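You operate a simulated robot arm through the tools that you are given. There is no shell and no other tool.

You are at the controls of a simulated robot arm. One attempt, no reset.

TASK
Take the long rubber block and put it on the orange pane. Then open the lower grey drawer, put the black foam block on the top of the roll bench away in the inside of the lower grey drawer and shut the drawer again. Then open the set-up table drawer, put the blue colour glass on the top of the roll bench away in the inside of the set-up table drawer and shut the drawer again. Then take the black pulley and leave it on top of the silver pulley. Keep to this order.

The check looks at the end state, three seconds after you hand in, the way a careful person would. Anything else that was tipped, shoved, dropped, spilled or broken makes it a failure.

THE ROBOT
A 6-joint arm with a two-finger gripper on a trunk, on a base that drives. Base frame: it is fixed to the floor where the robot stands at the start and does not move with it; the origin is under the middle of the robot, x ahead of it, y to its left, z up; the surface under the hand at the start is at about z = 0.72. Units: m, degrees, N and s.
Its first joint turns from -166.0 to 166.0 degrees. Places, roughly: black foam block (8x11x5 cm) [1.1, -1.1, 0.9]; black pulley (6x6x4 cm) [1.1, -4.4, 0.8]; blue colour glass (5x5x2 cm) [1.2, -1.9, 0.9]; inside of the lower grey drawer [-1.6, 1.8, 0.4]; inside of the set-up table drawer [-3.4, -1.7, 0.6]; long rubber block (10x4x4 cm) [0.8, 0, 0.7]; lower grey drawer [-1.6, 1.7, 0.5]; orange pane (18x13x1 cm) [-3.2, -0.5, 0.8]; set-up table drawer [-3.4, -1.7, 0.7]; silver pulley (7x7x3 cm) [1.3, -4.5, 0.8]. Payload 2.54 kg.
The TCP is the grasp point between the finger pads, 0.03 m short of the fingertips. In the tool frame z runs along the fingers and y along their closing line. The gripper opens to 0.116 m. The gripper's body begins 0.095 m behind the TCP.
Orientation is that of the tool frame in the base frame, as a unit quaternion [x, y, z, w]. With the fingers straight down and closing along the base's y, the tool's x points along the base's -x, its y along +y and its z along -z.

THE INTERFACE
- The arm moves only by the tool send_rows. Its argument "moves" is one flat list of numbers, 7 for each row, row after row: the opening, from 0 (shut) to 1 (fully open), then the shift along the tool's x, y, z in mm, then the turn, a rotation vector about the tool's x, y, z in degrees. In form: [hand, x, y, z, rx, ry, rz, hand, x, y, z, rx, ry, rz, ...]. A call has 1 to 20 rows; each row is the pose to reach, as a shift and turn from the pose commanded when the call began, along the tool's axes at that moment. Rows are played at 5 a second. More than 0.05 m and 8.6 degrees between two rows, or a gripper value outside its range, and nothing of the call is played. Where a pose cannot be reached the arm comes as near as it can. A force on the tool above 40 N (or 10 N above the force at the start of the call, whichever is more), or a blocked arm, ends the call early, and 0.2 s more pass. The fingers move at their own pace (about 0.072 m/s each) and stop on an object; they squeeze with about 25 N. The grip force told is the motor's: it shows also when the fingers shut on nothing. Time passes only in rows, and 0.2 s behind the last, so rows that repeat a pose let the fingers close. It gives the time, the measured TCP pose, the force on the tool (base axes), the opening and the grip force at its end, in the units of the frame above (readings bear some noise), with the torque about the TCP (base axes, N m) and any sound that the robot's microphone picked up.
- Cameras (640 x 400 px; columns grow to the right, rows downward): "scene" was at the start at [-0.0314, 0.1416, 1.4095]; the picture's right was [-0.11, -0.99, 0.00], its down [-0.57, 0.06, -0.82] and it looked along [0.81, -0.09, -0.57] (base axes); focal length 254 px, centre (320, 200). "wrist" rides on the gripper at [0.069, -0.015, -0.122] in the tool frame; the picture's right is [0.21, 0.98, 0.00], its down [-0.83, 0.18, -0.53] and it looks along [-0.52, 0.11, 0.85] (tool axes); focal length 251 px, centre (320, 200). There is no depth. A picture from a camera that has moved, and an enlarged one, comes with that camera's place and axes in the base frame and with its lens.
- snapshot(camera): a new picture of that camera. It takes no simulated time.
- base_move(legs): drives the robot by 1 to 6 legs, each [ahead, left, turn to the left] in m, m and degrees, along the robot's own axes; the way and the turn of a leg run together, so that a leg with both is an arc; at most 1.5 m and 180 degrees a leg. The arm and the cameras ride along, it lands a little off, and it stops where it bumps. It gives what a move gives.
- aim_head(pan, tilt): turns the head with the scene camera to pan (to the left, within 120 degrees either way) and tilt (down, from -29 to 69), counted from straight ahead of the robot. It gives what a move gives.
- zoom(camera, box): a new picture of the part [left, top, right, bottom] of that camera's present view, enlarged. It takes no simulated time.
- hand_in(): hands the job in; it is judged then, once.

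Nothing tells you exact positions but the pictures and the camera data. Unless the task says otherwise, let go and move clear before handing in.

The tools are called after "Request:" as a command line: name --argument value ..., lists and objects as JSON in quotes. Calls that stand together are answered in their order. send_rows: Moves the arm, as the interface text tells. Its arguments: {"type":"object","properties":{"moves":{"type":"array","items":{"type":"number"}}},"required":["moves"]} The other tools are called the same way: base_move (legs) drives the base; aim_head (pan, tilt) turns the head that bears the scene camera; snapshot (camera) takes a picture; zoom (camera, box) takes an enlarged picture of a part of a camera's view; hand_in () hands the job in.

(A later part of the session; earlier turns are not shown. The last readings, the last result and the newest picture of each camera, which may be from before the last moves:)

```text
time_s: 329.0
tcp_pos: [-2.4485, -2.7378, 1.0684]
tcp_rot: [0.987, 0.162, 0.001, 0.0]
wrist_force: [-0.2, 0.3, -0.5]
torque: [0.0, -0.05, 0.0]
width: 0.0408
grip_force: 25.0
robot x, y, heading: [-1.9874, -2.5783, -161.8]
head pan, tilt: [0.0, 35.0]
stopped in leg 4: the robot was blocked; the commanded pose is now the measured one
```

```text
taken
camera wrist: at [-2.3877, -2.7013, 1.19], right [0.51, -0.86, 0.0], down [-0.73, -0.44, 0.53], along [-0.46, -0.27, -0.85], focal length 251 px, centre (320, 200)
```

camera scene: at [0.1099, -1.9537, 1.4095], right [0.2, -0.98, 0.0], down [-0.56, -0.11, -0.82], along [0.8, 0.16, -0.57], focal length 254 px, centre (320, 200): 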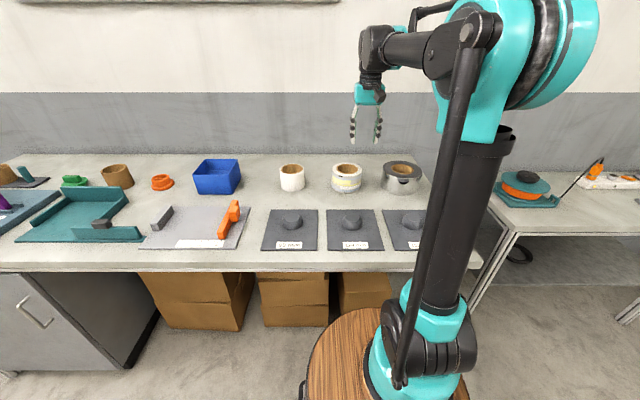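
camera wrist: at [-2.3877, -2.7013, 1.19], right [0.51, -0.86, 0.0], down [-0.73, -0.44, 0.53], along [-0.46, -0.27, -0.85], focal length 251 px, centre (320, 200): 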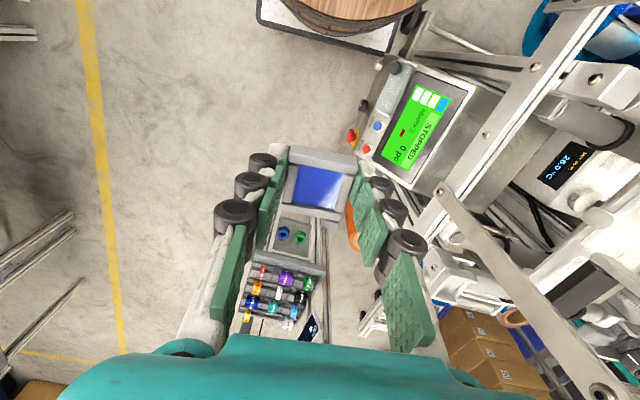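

I drifted: the base heading is about 7° off and I touched something on the left, probably the labelling machine's leg. I'll back off and look before going on.

Request:
base_move --legs '[[-0.12, 0, 0]]'

Request:
aim_head --pan 35 --tilt 45

Request:
snapshot --camera "scene"

Request:
snapshot --camera "wrist"

```text
time_s: 330.2
tcp_pos: [-2.3333, -2.6993, 1.07]
tcp_rot: [0.987, 0.162, 0.002, 0.0]
wrist_force: [0.4, -0.5, 0.0]
torque: [0.0, -0.02, 0.01]
width: 0.0406
grip_force: 25.6
robot x, y, heading: [-1.8711, -2.5364, -161.6]
head pan, tilt: [0.0, 35.0]
```

```text
time_s: 331.3
tcp_pos: [-2.3323, -2.699, 1.0702]
tcp_rot: [0.987, 0.163, 0.002, 0.0]
wrist_force: [0.9, -0.7, 0.4]
torque: [0.01, -0.04, 0.02]
width: 0.0408
grip_force: 24.9
robot x, y, heading: [-1.8655, -2.5401, -161.4]
head pan, tilt: [35.0, 45.0]
```

```text
taken
camera scene: at [-1.7536, -2.7078, 1.3947], right [-0.8, 0.59, 0.0], down [0.42, 0.57, -0.71], along [-0.42, -0.57, -0.71], focal length 254 px, centre (320, 200)
```

scene: 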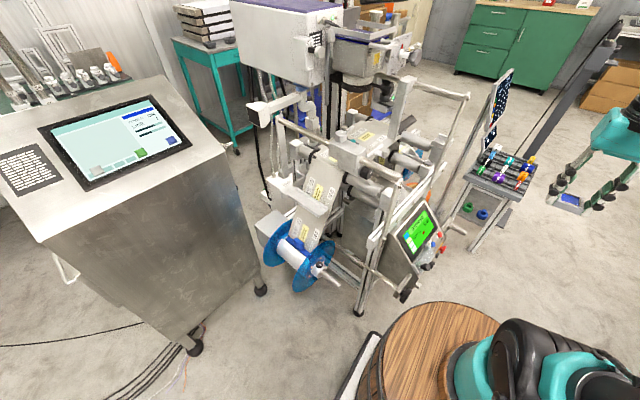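

```text
taken
camera wrist: at [-2.272, -2.6641, 1.1901], right [0.52, -0.86, 0.0], down [-0.73, -0.44, 0.53], along [-0.45, -0.27, -0.85], focal length 251 px, centre (320, 200)
```

wrist: 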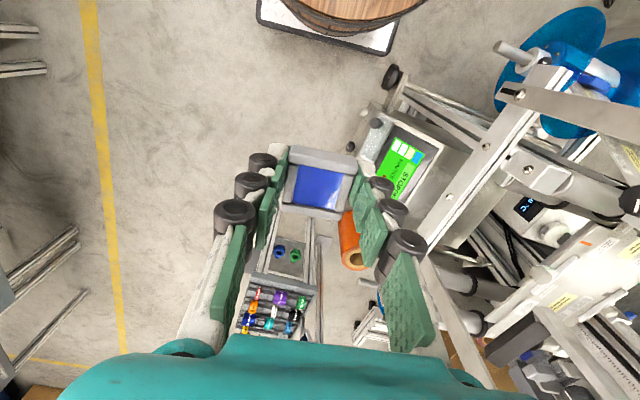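

The machine stands where it was; its foot is still near room (-2.79, -2.53). I'll straighten my heading, shift right, and then advance in checked steps.

Request:
base_move --legs '[[0, 0, -7.2], [0, -0.16, 0]]'

Request:
base_move --legs '[[0.25, 0, 0]]'

```text
time_s: 333.3
tcp_pos: [-2.3811, -2.4849, 1.0684]
tcp_rot: [0.995, 0.102, 0.002, 0.0]
wrist_force: [0.3, -0.6, -0.2]
torque: [-0.03, -0.02, 0.0]
width: 0.0404
grip_force: 24.0
robot x, y, heading: [-1.8998, -2.3814, -168.5]
head pan, tilt: [35.0, 45.0]
```

```text
time_s: 335.1
tcp_pos: [-2.6266, -2.5369, 1.0694]
tcp_rot: [0.995, 0.103, 0.002, 0.0]
wrist_force: [0.3, -0.3, -0.2]
torque: [0.02, -0.01, -0.01]
width: 0.0404
grip_force: 25.3
robot x, y, heading: [-2.142, -2.435, -168.5]
head pan, tilt: [35.0, 45.0]
```

Request:
base_move --legs '[[0.24, 0, -0.2]]'

Request:
aim_head --pan 30 --tilt 45

Request:
snapshot --camera "scene"

```text
time_s: 336.9
tcp_pos: [-2.8652, -2.5828, 1.0695]
tcp_rot: [0.995, 0.102, 0.001, 0.0]
wrist_force: [0.1, -0.7, -0.1]
torque: [0.0, 0.02, 0.03]
width: 0.0407
grip_force: 24.8
robot x, y, heading: [-2.3867, -2.4807, -168.7]
head pan, tilt: [35.0, 45.0]
```

```text
time_s: 337.5
tcp_pos: [-2.8637, -2.5843, 1.0688]
tcp_rot: [0.995, 0.101, 0.002, -0.001]
wrist_force: [-0.2, 0.7, -0.6]
torque: [-0.02, 0.05, 0.02]
width: 0.0407
grip_force: 25.0
robot x, y, heading: [-2.3859, -2.481, -168.7]
head pan, tilt: [30.0, 45.0]
```

```text
taken
camera scene: at [-2.2967, -2.6582, 1.3947], right [-0.66, 0.75, 0.0], down [0.53, 0.47, -0.71], along [-0.53, -0.47, -0.71], focal length 254 px, centre (320, 200)
```

scene: 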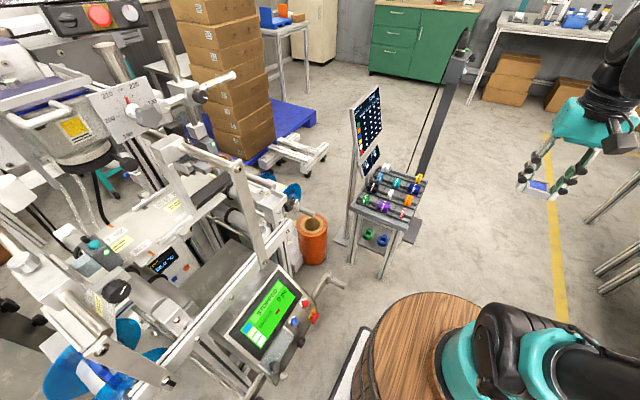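

The machine looks unchanged and the glass is still in the grip. I'll advance the last 11 cm and look at the open drawer.

Request:
base_move --legs '[[0.11, 0.0, 0]]'

Request:
send_rows --moves '[0, -25, -36, 0, 0, 0, 0, 0, -50, -72, 0, 0, 0, 0, 0, -75, -108, 0, 0, 0, 0, 0, -100, -144, 0, 0, 0, 0, 0, -125, -180, 0, 0, 0, 0, 0, -140, -225, 0, 0, 0, 0, 0, -150, -272, 0, 0, 0, 0, 0, -160, -320, 0, 0, 0, 0, 0, -165, -368, 0, 0, 0, 0, 0, -170, -416, 0, 0, 0, 0, 0, -172, -464, 0, 0, 0, 0, 0, -174, -512, 0, 0, 0, 0, 0, -174, -512, 0, 0, 0, 0]'

Request:
aim_head --pan -50 --tilt 35

Request:
snapshot --camera "scene"

Request:
snapshot --camera "wrist"

```text
time_s: 338.7
tcp_pos: [-2.973, -2.6063, 1.0699]
tcp_rot: [0.995, 0.101, 0.001, 0.0]
wrist_force: [-0.1, 0.1, -0.3]
torque: [0.0, 0.03, -0.01]
width: 0.0408
grip_force: 25.2
robot x, y, heading: [-2.4924, -2.5033, -168.5]
head pan, tilt: [30.0, 45.0]
```

```text
time_s: 341.5
tcp_pos: [-3.248, -2.1385, 1.07]
tcp_rot: [0.995, 0.101, 0.001, 0.0]
wrist_force: [0.6, 0.4, -0.1]
torque: [0.02, 0.01, 0.01]
width: 0.0406
grip_force: 25.0
robot x, y, heading: [-2.4902, -2.5049, -168.6]
head pan, tilt: [30.0, 45.0]
```

```text
time_s: 343.1
tcp_pos: [-3.2478, -2.1397, 1.0699]
tcp_rot: [0.995, 0.101, 0.002, 0.0]
wrist_force: [0.1, -0.3, -0.6]
torque: [0.02, -0.01, 0.02]
width: 0.0407
grip_force: 25.2
robot x, y, heading: [-2.4918, -2.4984, -168.8]
head pan, tilt: [-50.0, 35.0]
```

```text
taken
camera scene: at [-2.4121, -2.5711, 1.4095], right [0.62, 0.78, 0.0], down [0.45, -0.36, -0.82], along [-0.64, 0.51, -0.57], focal length 254 px, centre (320, 200)
```

scene: 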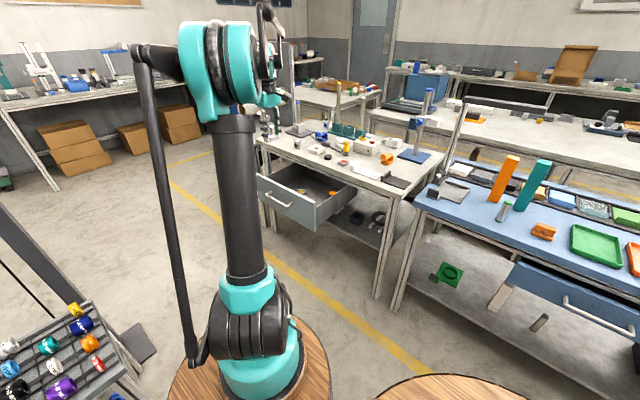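

```text
taken
camera wrist: at [-3.184, -2.1116, 1.1915], right [0.41, -0.91, 0.0], down [-0.77, -0.35, 0.53], along [-0.48, -0.22, -0.85], focal length 251 px, centre (320, 200)
```

wrist: 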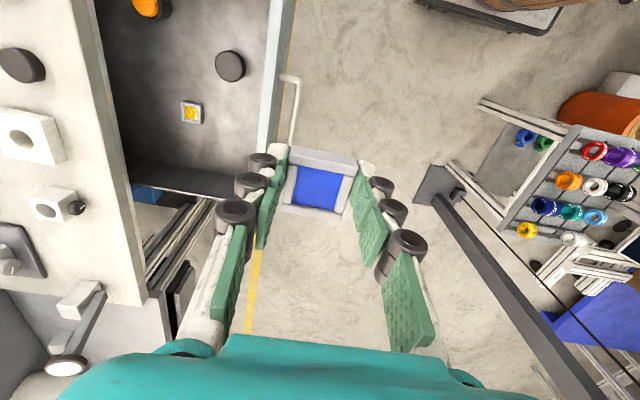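

Request:
zoom --camera "wrist" --box '[80, 0, 320, 200]'

Request:
zoom --camera "scene" --box '[240, 130, 400, 240]'

```text
2.00 times, centred on (200, 100) of wrist
camera zoom: at [-3.184, -2.1116, 1.1915], right [0.41, -0.91, 0.0], down [-0.77, -0.35, 0.53], along [-0.48, -0.22, -0.85], focal length 503 px, centre (560, 400)
```

zoom: 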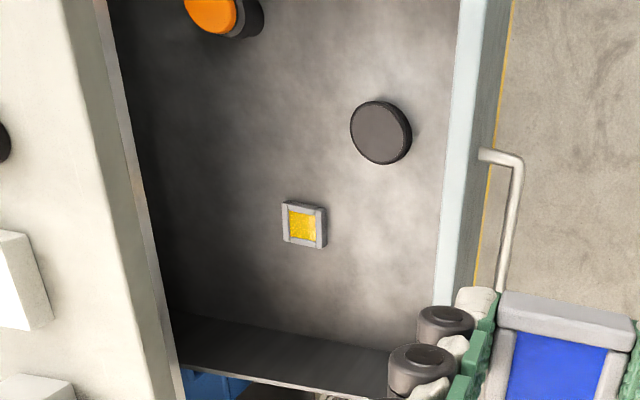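

```text
3.64 times, centred on (320, 185) of scene
camera zoom: at [-2.4121, -2.5711, 1.4095], right [0.62, 0.78, 0.0], down [0.45, -0.36, -0.82], along [-0.64, 0.51, -0.57], focal length 925 px, centre (320, 254)
```

zoom: 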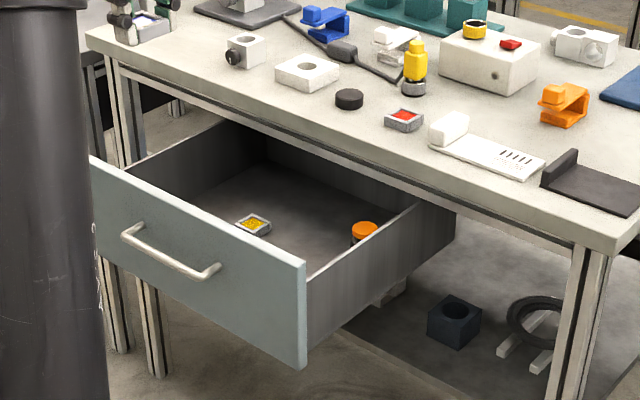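

The drawer also holds a black disc near its front, so the original spot is taken. A clear spot remains at room (-3.74, -1.285). I'll move the base 10 cm forward for reach and then position the glass over that spot.

Request:
base_move --legs '[[0.1, 0.0, 0]]'

Request:
snapshot --camera "wrist"

```text
time_s: 344.2
tcp_pos: [-3.3485, -2.1617, 1.0698]
tcp_rot: [0.995, 0.102, 0.002, 0.0]
wrist_force: [0.0, 0.2, -0.1]
torque: [0.01, -0.03, 0.04]
width: 0.0406
grip_force: 24.9
robot x, y, heading: [-2.59, -2.5245, -168.5]
head pan, tilt: [-50.0, 35.0]
```

```text
taken
camera wrist: at [-3.2847, -2.1331, 1.1914], right [0.41, -0.91, 0.0], down [-0.77, -0.35, 0.53], along [-0.48, -0.22, -0.85], focal length 251 px, centre (320, 200)
```

wrist: 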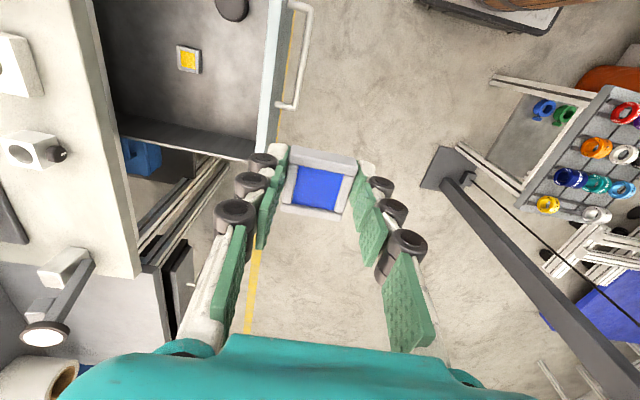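

Request:
send_rows --moves '[0, -10, -45, 0, 0, 0, 0, 0, -20, -90, 0, 0, 0, 0, 0, -31, -135, 0, 0, 0, 0, 0, -41, -179, 0, 0, 0, 0, 0, -41, -179, 40, 0, 0, 0, 0, -41, -179, 85, 0, 0, 0, 0, -41, -179, 130, 0, 0, 0, 0, -41, -179, 175, 0, 0, 0, 0, -41, -179, 215, 0, 0, 0, 0, -41, -179, 255, 0, 0, 0, 0, -41, -179, 255, 0, 0, 0]'

Request:
snapshot --camera "wrist"

Request:
zoom --camera "scene" --box '[200, 110, 400, 235]'

```text
time_s: 346.6
tcp_pos: [-3.4249, -1.992, 0.8168]
tcp_rot: [0.995, 0.103, 0.003, 0.0]
wrist_force: [0.7, 1.0, -0.6]
torque: [0.0, 0.0, -0.02]
width: 0.0406
grip_force: 24.7
robot x, y, heading: [-2.5914, -2.5229, -168.6]
head pan, tilt: [-50.0, 35.0]
```

```text
taken
camera wrist: at [-3.361, -1.9644, 0.9368], right [0.41, -0.91, 0.0], down [-0.77, -0.35, 0.53], along [-0.48, -0.22, -0.85], focal length 251 px, centre (320, 200)
```

wrist: 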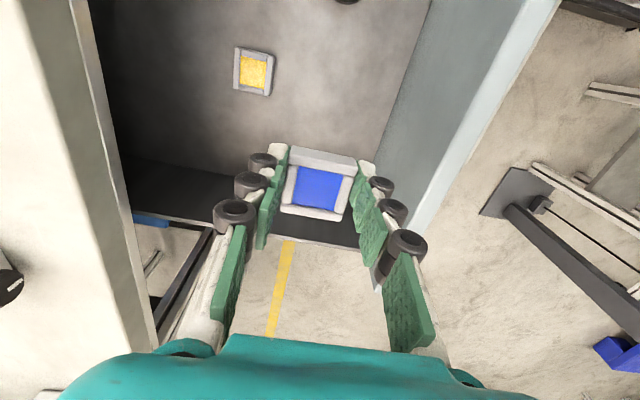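

```text
3.20 times, centred on (300, 172) of scene
camera zoom: at [-2.512, -2.5913, 1.4095], right [0.62, 0.78, 0.0], down [0.45, -0.36, -0.82], along [-0.64, 0.51, -0.57], focal length 814 px, centre (384, 288)
```

zoom: 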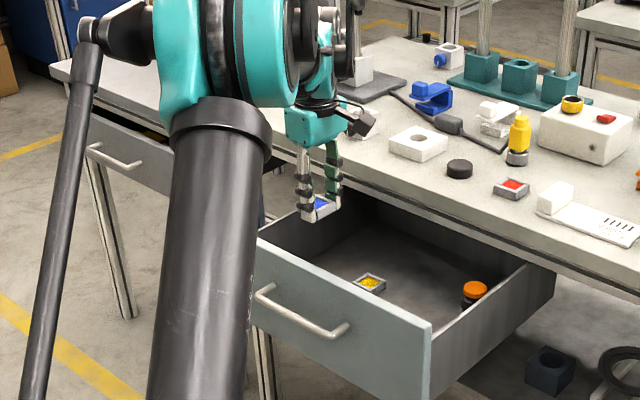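

The glass is over the free spot. I'll descend further in stages and feel for the floor.

Request:
send_rows --moves '[0, 0, 0, 35, 0, 0, 0, 0, 0, 0, 70, 0, 0, 0, 0, 0, 0, 100, 0, 0, 0, 0, 0, 0, 120, 0, 0, 0, 0, 0, 0, 120, 0, 0, 0]'

Request:
snapshot --camera "wrist"

```text
time_s: 347.8
tcp_pos: [-3.4231, -1.9926, 0.693]
tcp_rot: [0.995, 0.102, 0.002, 0.0]
wrist_force: [-0.5, 0.7, -0.3]
torque: [0.0, -0.01, 0.0]
width: 0.0409
grip_force: 25.1
robot x, y, heading: [-2.5945, -2.5267, -168.6]
head pan, tilt: [-50.0, 35.0]
```

```text
taken
camera wrist: at [-3.3599, -1.9657, 0.8146], right [0.41, -0.91, 0.0], down [-0.77, -0.35, 0.53], along [-0.48, -0.22, -0.85], focal length 251 px, centre (320, 200)
```

wrist: 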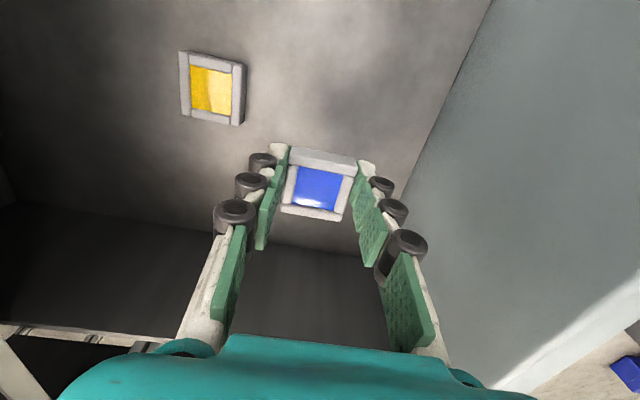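

Request:
send_rows --moves '[0, 0, 0, 10, 0, 0, 0, 0, 0, 0, 20, 0, 0, 0, 0, 0, 0, 26, 0, 0, 0, 0, 0, 0, 30, 0, 0, 0, 0, 0, 0, 30, 0, 0, 0]'

Request:
snapshot --camera "wrist"

```text
time_s: 349.0
tcp_pos: [-3.4243, -1.9926, 0.6649]
tcp_rot: [0.995, 0.102, 0.002, 0.0]
wrist_force: [-0.5, -1.4, -0.5]
torque: [-0.01, 0.0, -0.01]
width: 0.041
grip_force: 24.6
robot x, y, heading: [-2.5906, -2.5244, -168.8]
head pan, tilt: [-50.0, 35.0]
```

```text
taken
camera wrist: at [-3.3596, -1.9653, 0.7855], right [0.41, -0.91, 0.0], down [-0.77, -0.35, 0.53], along [-0.48, -0.22, -0.85], focal length 251 px, centre (320, 200)
```

wrist: 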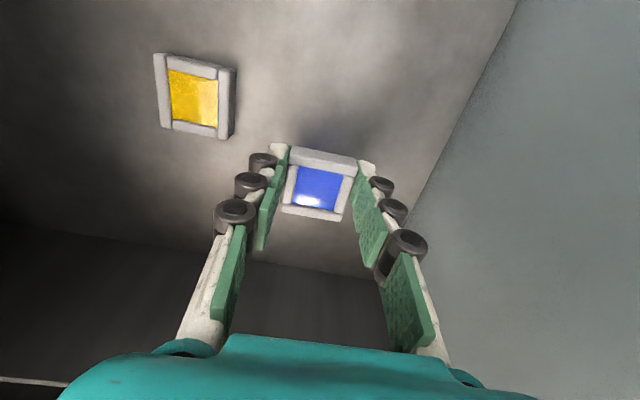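

Request:
send_rows --moves '[0, 0, 0, 4, 0, 0, 0, 0, 0, 0, 8, 0, 0, 0, 0, 0, 0, 11, 0, 0, 0, 0, 0, 0, 11, 0, 0, 0]'

```text
time_s: 350.0
tcp_pos: [-3.4238, -1.9943, 0.6529]
tcp_rot: [0.995, 0.102, 0.001, 0.0]
wrist_force: [-0.3, -0.6, -0.4]
torque: [0.02, -0.01, 0.01]
width: 0.0406
grip_force: 25.2
robot x, y, heading: [-2.5913, -2.5226, -168.6]
head pan, tilt: [-50.0, 35.0]
```

Request:
send_rows --moves '[0, 0, 0, 3, 0, 0, 0, 0, 0, 0, 6, 0, 0, 0, 0, 0, 0, 9, 0, 0, 0, 0, 0, 0, 9, 0, 0, 0]'

Request:
snapshot --camera "wrist"

```text
time_s: 351.0
tcp_pos: [-3.424, -1.9925, 0.6442]
tcp_rot: [0.995, 0.102, 0.002, -0.001]
wrist_force: [0.8, 0.2, 0.0]
torque: [-0.01, 0.01, 0.05]
width: 0.0409
grip_force: 24.8
robot x, y, heading: [-2.5934, -2.5245, -168.4]
head pan, tilt: [-50.0, 35.0]
```

```text
taken
camera wrist: at [-3.3598, -1.9648, 0.7656], right [0.41, -0.91, 0.0], down [-0.77, -0.35, 0.53], along [-0.48, -0.22, -0.85], focal length 251 px, centre (320, 200)
```

wrist: 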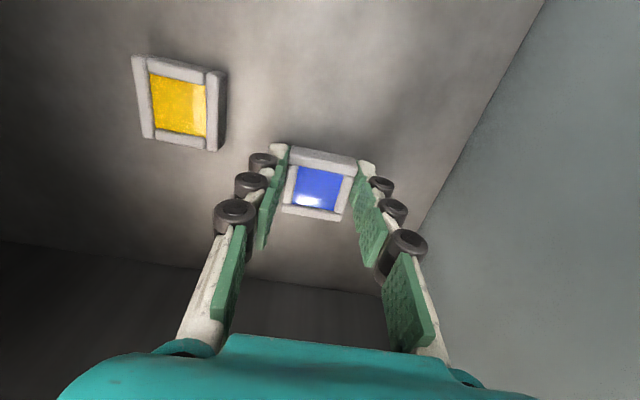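

Request:
send_rows --moves '[0, 0, 0, 3, 0, 0, 0, 0, 0, 0, 6, 0, 0, 0, 0, 0, 0, 9, 0, 0, 0, 0, 0, 0, 9, 0, 0, 0]'

```text
time_s: 351.8
tcp_pos: [-3.4228, -1.9942, 0.641]
tcp_rot: [0.995, 0.101, 0.0, -0.002]
wrist_force: [0.1, 1.0, 20.7]
torque: [-0.19, 0.0, 0.08]
width: 0.0407
grip_force: 24.5
robot x, y, heading: [-2.5903, -2.5212, -168.4]
head pan, tilt: [-50.0, 35.0]
stopped in row 3: the force on the tool passed its limit at 47 N (the readings are from after the stop); the commanded pose is now the measured one
```

The glass is on the drawer floor. I'll open the fingers slightly and lift out.

Request:
send_rows --moves '[0, 0, 0, -1, 0, 0, 0, 0.45, 0, 0, -1, 0, 0, 0, 0.52, 0, 0, -1, 0, 0, 0, 0.52, 0, 0, -1, 0, 0, 0, 0.52, 0, 0, -12, 0, 0, 0, 0.52, 0, 0, -35, 0, 0, 0, 0.52, 0, 0, -75, 0, 0, 0, 0.52, 0, 0, -120, 0, 0, 0, 0.52, 0, 0, -165, 0, 0, 0, 0.52, 0, 0, -200, 0, 0, 0, 0.52, 0, 0, -200, 0, 0, 0]'

Request:
snapshot --camera "wrist"

```text
time_s: 354.1
tcp_pos: [-3.4282, -1.9938, 0.8402]
tcp_rot: [0.995, 0.102, 0.002, 0.0]
wrist_force: [1.0, 0.0, -0.7]
torque: [-0.01, 0.0, 0.0]
width: 0.0603
grip_force: 0.0
robot x, y, heading: [-2.5925, -2.5238, -168.4]
head pan, tilt: [-50.0, 35.0]
```

```text
taken
camera wrist: at [-3.3629, -1.9659, 0.9624], right [0.41, -0.91, 0.0], down [-0.77, -0.35, 0.53], along [-0.48, -0.22, -0.85], focal length 251 px, centre (320, 200)
```

wrist: 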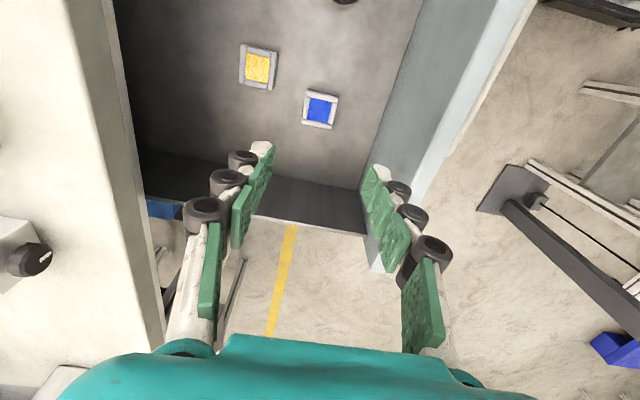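

The blue glass lies flat beside the yellow one in the drawer. Now I lift out, swing the arm in front of the drawer, and turn the wrist to push low on the drawer face, below the handle.

Request:
send_rows --moves '[0.4, 0, 0, -45, 0, 0, 0, 0.3, 0, 0, -90, 0, 0, 7.5, 0.2, 0, 0, -135, 0, 0, 15, 0.1, 0, 0, -170, 0, 0, 22.5, 0, 10, 43, -170, 0, 0, 30, 0, 20, 86, -170, 0, 0, 37.5, 0, 30, 129, -170, 0, 0, 45, 0, 40, 172, -170, 0, 0, 52.5, 0, 50, 215, -170, 0, 0, 60, 0, 50, 215, -170, 0, 0, 67.5, 0, 50, 215, -170, 0, 0, 75, 0, 50, 215, -170, 0, 0, 82.5, 0, 50, 215, -170, 0, 0, 90, 0, 50, 215, -170, 0, 0, 90]'

Request:
base_move --legs '[[-0.1, 0, 0]]'

Request:
zoom --camera "scene" --box '[200, 110, 400, 235]'

Request:
snapshot --camera "wrist"

```text
time_s: 357.1
tcp_pos: [-3.3327, -2.1943, 1.0094]
tcp_rot: [0.776, -0.631, 0.001, -0.001]
wrist_force: [0.0, 0.4, 0.2]
torque: [0.0, -0.03, 0.01]
width: 0.0
grip_force: 24.9
robot x, y, heading: [-2.5895, -2.5221, -168.6]
head pan, tilt: [-50.0, 35.0]
```

```text
time_s: 358.3
tcp_pos: [-3.2328, -2.1736, 1.0097]
tcp_rot: [0.775, -0.632, 0.001, -0.002]
wrist_force: [-0.2, 0.4, 0.5]
torque: [-0.04, 0.01, -0.03]
width: 0.0
grip_force: 24.8
robot x, y, heading: [-2.4936, -2.5021, -168.3]
head pan, tilt: [-50.0, 35.0]
```

```text
3.20 times, centred on (300, 172) of scene
camera zoom: at [-2.4129, -2.5711, 1.4095], right [0.62, 0.78, 0.0], down [0.45, -0.36, -0.82], along [-0.64, 0.51, -0.57], focal length 814 px, centre (384, 288)
```

zoom: 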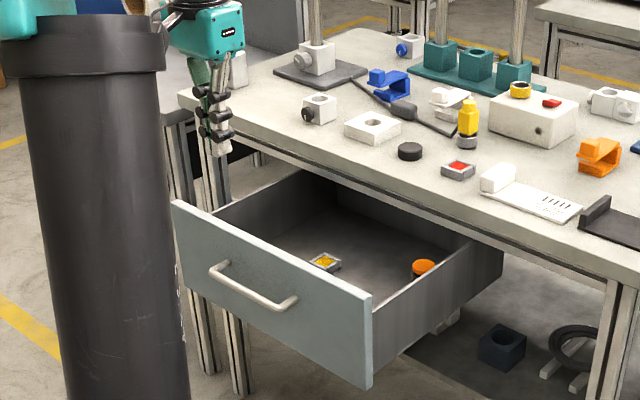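

```text
taken
camera wrist: at [-3.2044, -2.2389, 1.1306], right [-0.91, -0.41, 0.0], down [-0.35, 0.77, 0.53], along [-0.22, 0.49, -0.85], focal length 251 px, centre (320, 200)
```

wrist: 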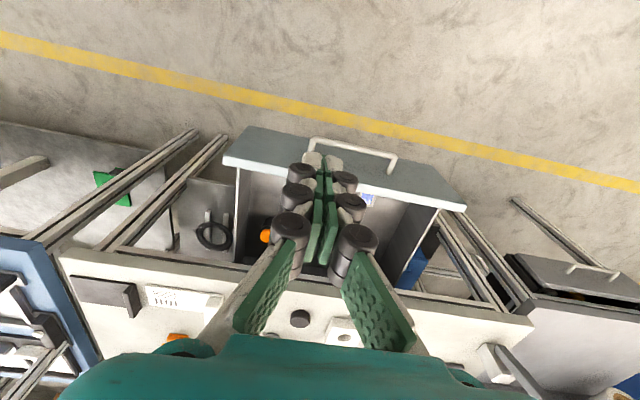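

Request:
send_rows --moves '[0, 0, 8.3, 34.7, 0, -6.5, 0, 0, 0, 16.6, 69.4, 0, -13, 0, 0, 0, 24.9, 104.1, 0, -19.5, 0, 0, 0, 33.2, 138.8, 0, -26, 0, 0, 0, 41.5, 173.5, 0, -32.5, 0, 0, 0, 49.8, 208.2, 0, -39, 0, 0, 0, 58.1, 242.9, 0, -45.5, 0, 0, 0, 66.4, 277.6, 0, -52, 0, 0, 0, 74.7, 312.3, 0, -58.5, 0, 0, 0, 83, 347, 0, -65, 0, 0, 0, 83, 347, 0, -65, 0]'

Request:
snapshot --camera "wrist"

Request:
snapshot --camera "scene"

```text
time_s: 360.7
tcp_pos: [-3.3214, -2.1874, 0.666]
tcp_rot: [0.654, -0.532, -0.416, -0.34]
wrist_force: [-0.3, -0.3, -0.7]
torque: [-0.03, 0.0, 0.0]
width: 0.0
grip_force: 25.0
out of reach, approached as far as the arm can: row 10, 11
robot x, y, heading: [-2.4889, -2.5045, -168.4]
head pan, tilt: [-50.0, 35.0]
```

```text
taken
camera wrist: at [-3.2791, -2.3232, 0.654], right [-0.94, -0.28, -0.2], down [-0.15, -0.17, 0.97], along [-0.31, 0.94, 0.11], focal length 251 px, centre (320, 200)
```

wrist: 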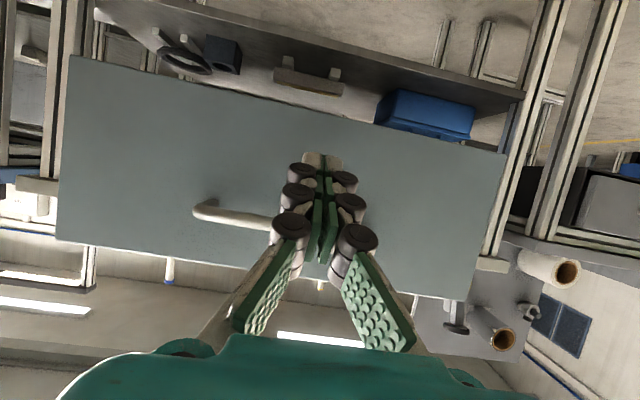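

```text
taken
camera scene: at [-2.413, -2.5712, 1.4095], right [0.62, 0.78, 0.0], down [0.45, -0.36, -0.82], along [-0.64, 0.51, -0.57], focal length 254 px, centre (320, 200)
```

scene: 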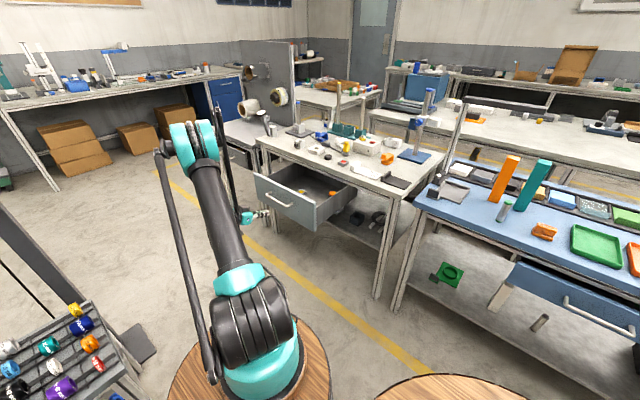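

The closed fingertips sit just below the handle, in front of the drawer face. I'll strafe the base right to push the drawer in, in steps.

Request:
base_move --legs '[[0, -0.1, 0]]'

Request:
snapshot --camera "wrist"

Request:
base_move --legs '[[0, -0.1, 0]]'

Request:
snapshot --camera "wrist"

```text
time_s: 361.8
tcp_pos: [-3.3426, -2.0925, 0.6663]
tcp_rot: [0.655, -0.532, -0.415, -0.34]
wrist_force: [0.2, 0.0, 0.3]
torque: [0.02, 0.0, -0.02]
width: 0.0
grip_force: 28.6
robot x, y, heading: [-2.5164, -2.4095, -168.2]
head pan, tilt: [-50.0, 35.0]
```

```text
taken
camera wrist: at [-3.2994, -2.227, 0.6545], right [-0.94, -0.29, -0.2], down [-0.15, -0.17, 0.97], along [-0.31, 0.94, 0.11], focal length 251 px, centre (320, 200)
```

wrist: 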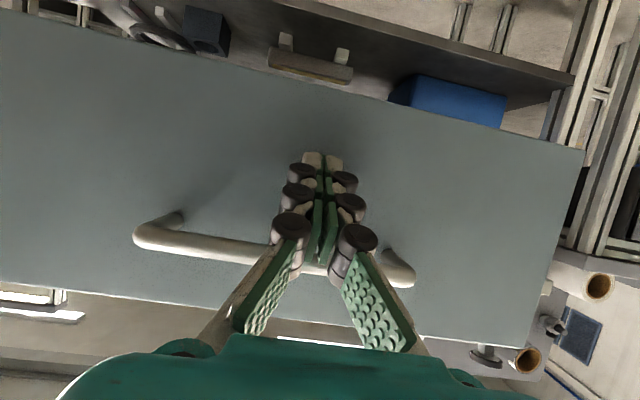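

```text
time_s: 363.0
tcp_pos: [-3.3627, -1.9963, 0.6665]
tcp_rot: [0.655, -0.532, -0.415, -0.34]
wrist_force: [0.4, 0.6, -0.3]
torque: [0.03, 0.03, 0.02]
width: 0.0
grip_force: 29.0
robot x, y, heading: [-2.5346, -2.3107, -168.3]
head pan, tilt: [-50.0, 35.0]
```

```text
taken
camera wrist: at [-3.3198, -2.1314, 0.6544], right [-0.94, -0.29, -0.2], down [-0.15, -0.17, 0.97], along [-0.31, 0.94, 0.11], focal length 251 px, centre (320, 200)
```

wrist: 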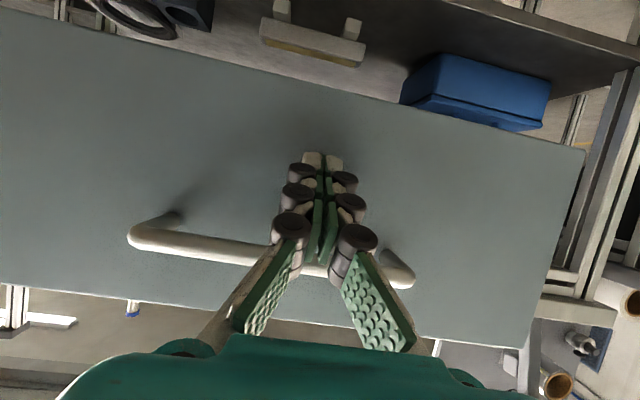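

Request:
base_move --legs '[[0, -0.08, 0]]'

Request:
base_move --legs '[[0, -0.03, 0]]'

Request:
snapshot --camera "wrist"

Request:
zoom --camera "scene" --box '[200, 110, 400, 235]'

```text
time_s: 364.0
tcp_pos: [-3.3793, -1.9154, 0.6659]
tcp_rot: [0.655, -0.532, -0.416, -0.34]
wrist_force: [0.0, 0.5, 0.6]
torque: [0.0, 0.02, -0.02]
width: 0.0005
grip_force: 28.2
robot x, y, heading: [-2.5503, -2.2319, -168.3]
head pan, tilt: [-50.0, 35.0]
```

```text
time_s: 364.9
tcp_pos: [-3.3857, -1.8854, 0.6663]
tcp_rot: [0.655, -0.533, -0.415, -0.34]
wrist_force: [0.0, -0.5, -0.3]
torque: [0.02, 0.01, 0.01]
width: 0.0001
grip_force: 28.2
robot x, y, heading: [-2.5571, -2.1985, -168.2]
head pan, tilt: [-50.0, 35.0]
```

```text
taken
camera wrist: at [-3.3421, -2.0203, 0.6544], right [-0.94, -0.29, -0.2], down [-0.15, -0.17, 0.97], along [-0.31, 0.94, 0.11], focal length 251 px, centre (320, 200)
```

wrist: 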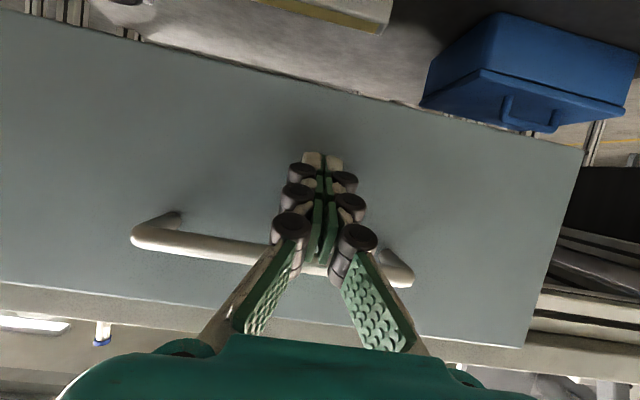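

```text
3.20 times, centred on (300, 172) of scene
camera zoom: at [-2.4756, -2.2672, 1.4095], right [0.62, 0.78, 0.0], down [0.45, -0.36, -0.82], along [-0.64, 0.51, -0.57], focal length 814 px, centre (384, 288)
```

zoom: 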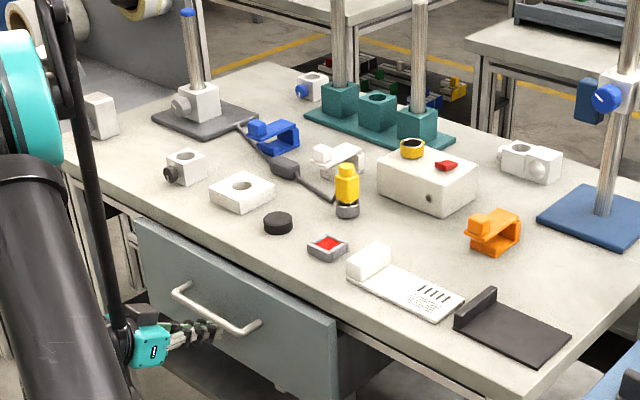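

The drawer is nearly shut. I'll finish with small legs until it stops.

Request:
base_move --legs '[[0, -0.012, 0]]'

Request:
base_move --legs '[[0, -0.012, 0]]'

Request:
snapshot --camera "wrist"

```text
time_s: 365.7
tcp_pos: [-3.3861, -1.8829, 0.6632]
tcp_rot: [0.656, -0.532, -0.415, -0.34]
wrist_force: [0.7, -3.0, 1.1]
torque: [0.06, 0.02, -0.04]
width: 0.0001
grip_force: 28.9
robot x, y, heading: [-2.5556, -2.1953, -168.4]
head pan, tilt: [-50.0, 35.0]
stopped in leg 1: the force on the tool passed its limit at 57 N (the readings are from after the stop); the commanded pose is now the measured one
```

```text
time_s: 366.4
tcp_pos: [-3.385, -1.8832, 0.6649]
tcp_rot: [0.657, -0.531, -0.414, -0.338]
wrist_force: [0.5, -3.2, 1.0]
torque: [0.01, 0.0, -0.04]
width: 0.0
grip_force: 28.4
robot x, y, heading: [-2.5568, -2.1865, -168.4]
head pan, tilt: [-50.0, 35.0]
stopped in leg 1: the force on the tool passed its limit at 63 N (the readings are from after the stop); the commanded pose is now the measured one
```

```text
taken
camera wrist: at [-3.3424, -2.0172, 0.6541], right [-0.94, -0.29, -0.2], down [-0.16, -0.16, 0.97], along [-0.32, 0.94, 0.11], focal length 251 px, centre (320, 200)
```

wrist: 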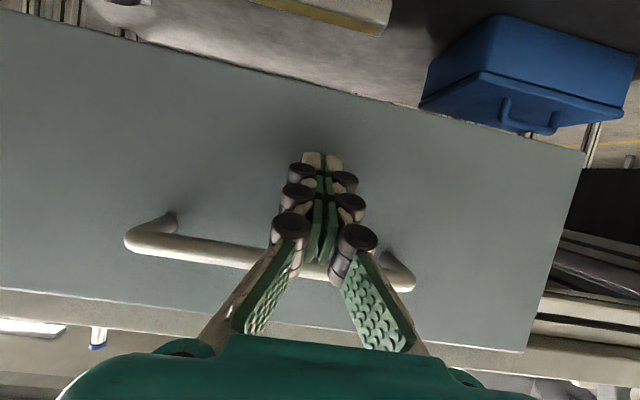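

The drawer is against its stop. I'll back off and check it from the head camera.

Request:
base_move --legs '[[0, 0.15, 0]]'

Request:
snapshot --camera "wrist"

Request:
zoom --camera "scene" --box '[200, 110, 400, 235]'

```text
time_s: 367.8
tcp_pos: [-3.3545, -2.0304, 0.6634]
tcp_rot: [0.657, -0.533, -0.412, -0.338]
wrist_force: [-0.8, -0.2, 0.0]
torque: [0.0, 0.0, -0.02]
width: 0.0
grip_force: 28.4
robot x, y, heading: [-2.5275, -2.3389, -168.5]
head pan, tilt: [-50.0, 35.0]
```

```text
taken
camera wrist: at [-3.3114, -2.1648, 0.6541], right [-0.94, -0.29, -0.2], down [-0.16, -0.16, 0.97], along [-0.31, 0.94, 0.11], focal length 251 px, centre (320, 200)
```

wrist: 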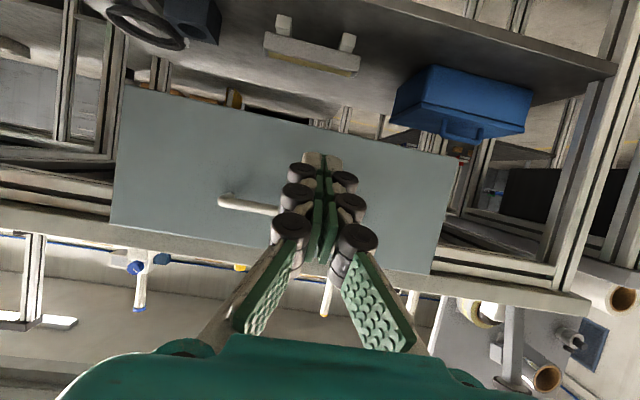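

```text
3.20 times, centred on (300, 172) of scene
camera zoom: at [-2.447, -2.4058, 1.4095], right [0.62, 0.78, 0.0], down [0.45, -0.36, -0.82], along [-0.64, 0.51, -0.57], focal length 814 px, centre (384, 288)
```

zoom: 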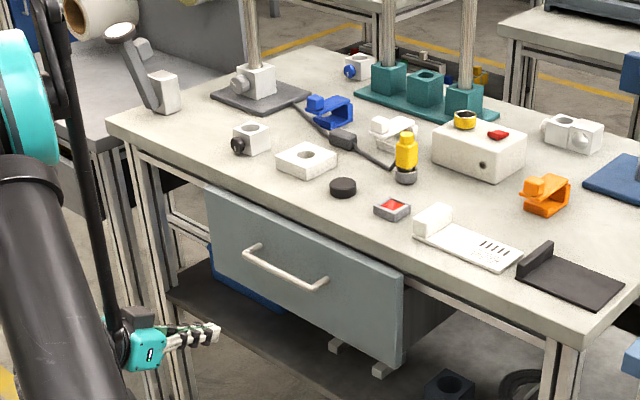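

The set-up drawer is flush again. I'll move away from the table, raise the arm, and bring it to the front, ready to drive to the pulleys.

Request:
base_move --legs '[[0, 0.13, 0]]'

Request:
send_rows --moves '[0, -30.8, 0, -23.6, 0, 6.44, 0, 0, -61.6, 0, -47.2, 0, 12.9, 0, 0, -92.4, 0, -70.8, 0, 19.3, 0, 0, -123.2, 0, -94.4, 0, 25.8, 0, 0, -154, 0, -118, 0, 32.2, 0, 0, -184.8, 0, -141.6, 0, 38.6, 0, 0, -215.6, 0, -165.2, 0, 45.1, 0, 0, -246.4, 0, -188.8, 0, 51.5, 0, 0, -277.2, 0, -212.4, 0, 58, 0, 0, -308, 0, -236, 0, 64.4, 0, 0, -308, 0, -236, 0, 64.4, 0]'

Request:
zoom --camera "scene" --box '[200, 110, 400, 235]'

```text
time_s: 369.1
tcp_pos: [-3.3288, -2.1567, 0.6656]
tcp_rot: [0.657, -0.532, -0.413, -0.338]
wrist_force: [0.1, 0.1, -0.4]
torque: [-0.01, 0.01, 0.0]
width: 0.0
grip_force: 28.6
robot x, y, heading: [-2.5, -2.4629, -168.4]
head pan, tilt: [-50.0, 35.0]
```

```text
time_s: 371.5
tcp_pos: [-3.3132, -2.2381, 1.0443]
tcp_rot: [0.776, -0.631, 0.001, -0.002]
wrist_force: [-0.2, 0.7, 0.8]
torque: [-0.02, -0.02, 0.02]
width: 0.0
grip_force: 28.6
robot x, y, heading: [-2.4996, -2.4648, -168.3]
head pan, tilt: [-50.0, 35.0]
```

```text
3.20 times, centred on (300, 172) of scene
camera zoom: at [-2.4212, -2.5316, 1.4095], right [0.62, 0.78, 0.0], down [0.45, -0.36, -0.82], along [-0.64, 0.51, -0.57], focal length 814 px, centre (384, 288)
```

zoom: 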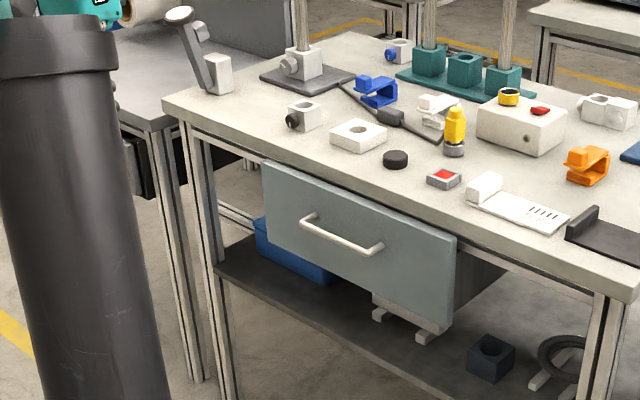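

The drawer is closed with the glass inside. Next are the pulleys on the window-side bench near (1.1, -4.4). I'll fold the arm to the front and drive out.

Request:
send_rows --moves '[0.3, 35, -23.6, 0, 0, 0, -8.2, 0.3, 70, -47.3, 0, 0, 0, -16.4, 0.3, 105, -70.9, 0, 0, 0, -24.5, 0.3, 140, -94.5, 0, 0, 0, -32.7, 0.3, 175.5, -118.2, 0, 0, 0, -40.9, 0.3, 210.5, -141.8, 0, 0, 0, -49.1, 0.3, 245.6, -165.5, 0, 0, 0, -57.3, 0.3, 280.7, -189, 0, 0, 0, -65.5, 0.3, 315.8, -212.7, 0, 0, 0, -73.6, 0.3, 351, -236.4, 0, 0, 0, -81.8, 0.3, 386, -260, 0, 0, 0, -90]'

Request:
base_move --legs '[[-1.2, 0, 0], [-1.2, 0, 0]]'

Request:
aim_head --pan 110 --tilt 25

Request:
snapshot --camera "scene"

```text
time_s: 373.9
tcp_pos: [-2.9821, -2.5632, 1.0444]
tcp_rot: [0.995, 0.103, 0.003, -0.001]
wrist_force: [-0.9, -0.4, -0.1]
torque: [0.03, -0.03, 0.01]
width: 0.0348
grip_force: 0.0
robot x, y, heading: [-2.4997, -2.4636, -168.6]
head pan, tilt: [-50.0, 35.0]
```

```text
time_s: 385.6
tcp_pos: [-0.628, -2.0913, 1.0445]
tcp_rot: [0.994, 0.107, 0.003, -0.001]
wrist_force: [0.3, 0.8, -0.8]
torque: [0.02, 0.03, 0.01]
width: 0.035
grip_force: 0.0
robot x, y, heading: [-0.1427, -1.9881, -167.6]
head pan, tilt: [-50.0, 35.0]
```

```text
time_s: 388.1
tcp_pos: [-0.6281, -2.0937, 1.0452]
tcp_rot: [0.994, 0.107, 0.003, -0.001]
wrist_force: [0.0, 0.7, -0.1]
torque: [0.01, 0.01, -0.01]
width: 0.0346
grip_force: 0.0
robot x, y, heading: [-0.1494, -1.9937, -167.9]
head pan, tilt: [110.0, 25.0]
```

```text
taken
camera scene: at [0.0505, -2.1904, 1.4252], right [-0.85, -0.53, 0.0], down [-0.22, 0.36, -0.91], along [0.48, -0.77, -0.42], focal length 254 px, centre (320, 200)
```

scene: 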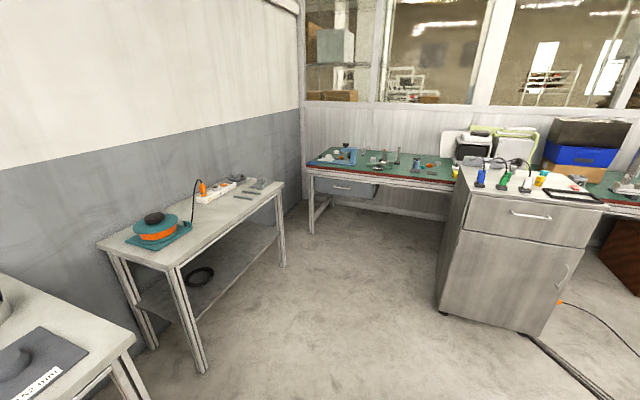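

Request:
zoom --camera "scene" --box '[290, 120, 490, 245]'

```text
3.20 times, centred on (390, 182) of scene
camera zoom: at [0.0505, -2.1904, 1.4252], right [-0.85, -0.53, 0.0], down [-0.22, 0.36, -0.91], along [0.48, -0.77, -0.42], focal length 814 px, centre (96, 256)
```

zoom: 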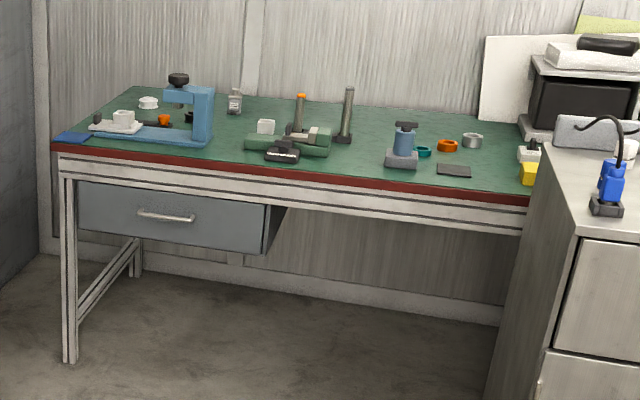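

The pulley bench is the green-topped one by the window. I'll turn to face it, pass the roll bench, sidle left, and approach it head-on between the side table and the steel cabinet.

Request:
base_move --legs '[[0, 0, 89.1]]'

Request:
base_move --legs '[[1.05, 0, 0], [0, 0.62, 0]]'

Request:
aim_head --pan 15 --tilt 35

Request:
snapshot --camera "scene"

```text
time_s: 392.2
tcp_pos: [-0.0663, -2.475, 1.0455]
tcp_rot: [0.644, 0.765, 0.001, -0.003]
wrist_force: [0.3, 0.6, -0.3]
torque: [-0.02, -0.02, 0.02]
width: 0.0349
grip_force: 0.1
robot x, y, heading: [-0.1475, -1.9921, -80.6]
head pan, tilt: [110.0, 25.0]
```

```text
time_s: 400.7
tcp_pos: [0.7364, -3.3867, 1.0453]
tcp_rot: [0.637, 0.77, 0.002, -0.002]
wrist_force: [0.1, 0.2, -0.6]
torque: [0.01, 0.01, 0.02]
width: 0.035
grip_force: 0.1
robot x, y, heading: [0.6503, -2.9051, -79.4]
head pan, tilt: [110.0, 25.0]
```

```text
time_s: 402.4
tcp_pos: [0.737, -3.3874, 1.044]
tcp_rot: [0.637, 0.771, 0.001, -0.003]
wrist_force: [-0.3, 0.5, -0.1]
torque: [0.02, 0.0, -0.02]
width: 0.035
grip_force: 0.0
robot x, y, heading: [0.6457, -2.9069, -79.3]
head pan, tilt: [15.0, 35.0]
```

```text
taken
camera scene: at [0.8117, -2.8384, 1.4095], right [-0.9, -0.43, 0.0], down [-0.25, 0.52, -0.82], along [0.35, -0.74, -0.57], focal length 254 px, centre (320, 200)
```

scene: 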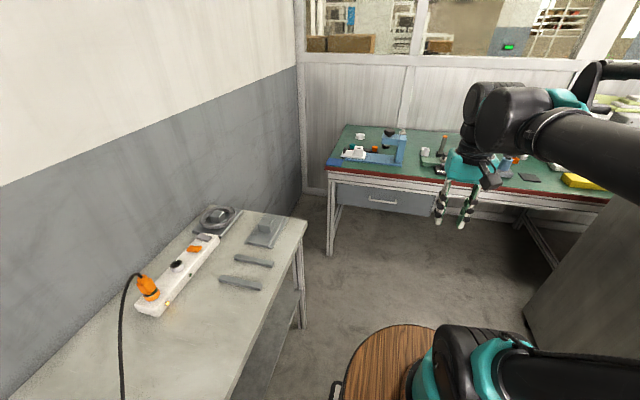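

Request:
zoom --camera "scene" --box '[310, 110, 450, 198]'

Request:
base_move --legs '[[0.4, 0.06, -0.5]]'

Request:
zoom --camera "scene" --box '[300, 110, 500, 235]'

Request:
snapshot --camera "scene"

```text
4.55 times, centred on (380, 154) of scene
camera zoom: at [0.8117, -2.8384, 1.4095], right [-0.9, -0.43, 0.0], down [-0.25, 0.52, -0.82], along [0.35, -0.74, -0.57], focal length 1156 px, centre (47, 409)
```

zoom: 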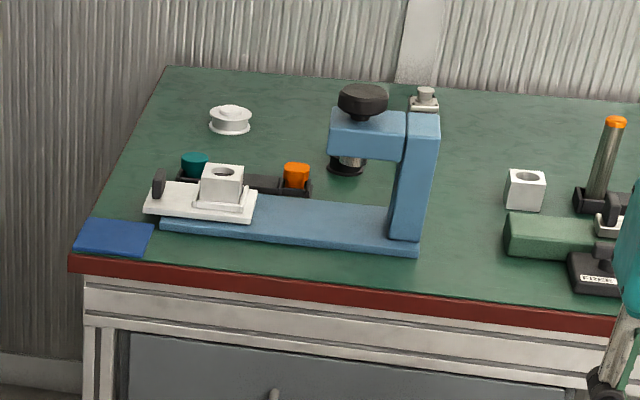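

```text
time_s: 404.9
tcp_pos: [0.8611, -3.7689, 1.0451]
tcp_rot: [0.642, 0.767, 0.001, -0.003]
wrist_force: [-0.2, 0.4, 1.0]
torque: [0.02, -0.05, -0.01]
width: 0.0347
grip_force: 0.0
robot x, y, heading: [0.7751, -3.288, -80.3]
head pan, tilt: [15.0, 35.0]
```

```text
3.20 times, centred on (400, 172) of scene
camera zoom: at [0.9409, -3.2207, 1.4095], right [-0.91, -0.42, 0.0], down [-0.24, 0.52, -0.82], along [0.35, -0.74, -0.57], focal length 814 px, centre (64, 288)
```

zoom: 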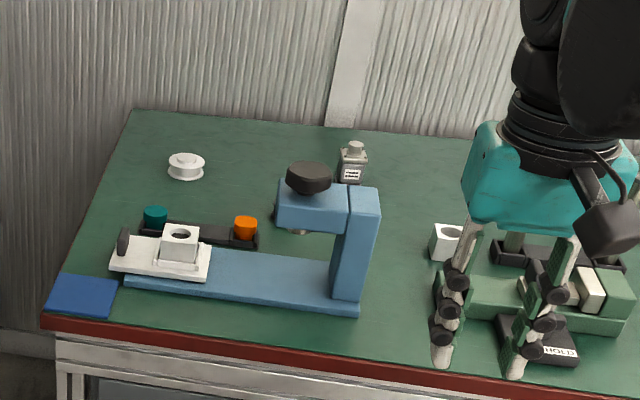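

```text
taken
camera scene: at [0.9409, -3.2207, 1.4095], right [-0.91, -0.42, 0.0], down [-0.24, 0.52, -0.82], along [0.35, -0.74, -0.57], focal length 254 px, centre (320, 200)
```

scene: 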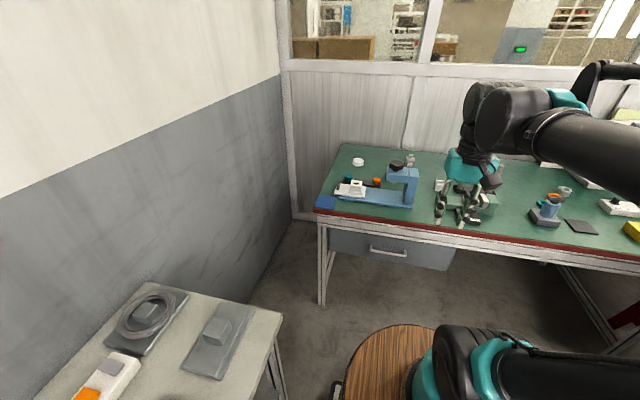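

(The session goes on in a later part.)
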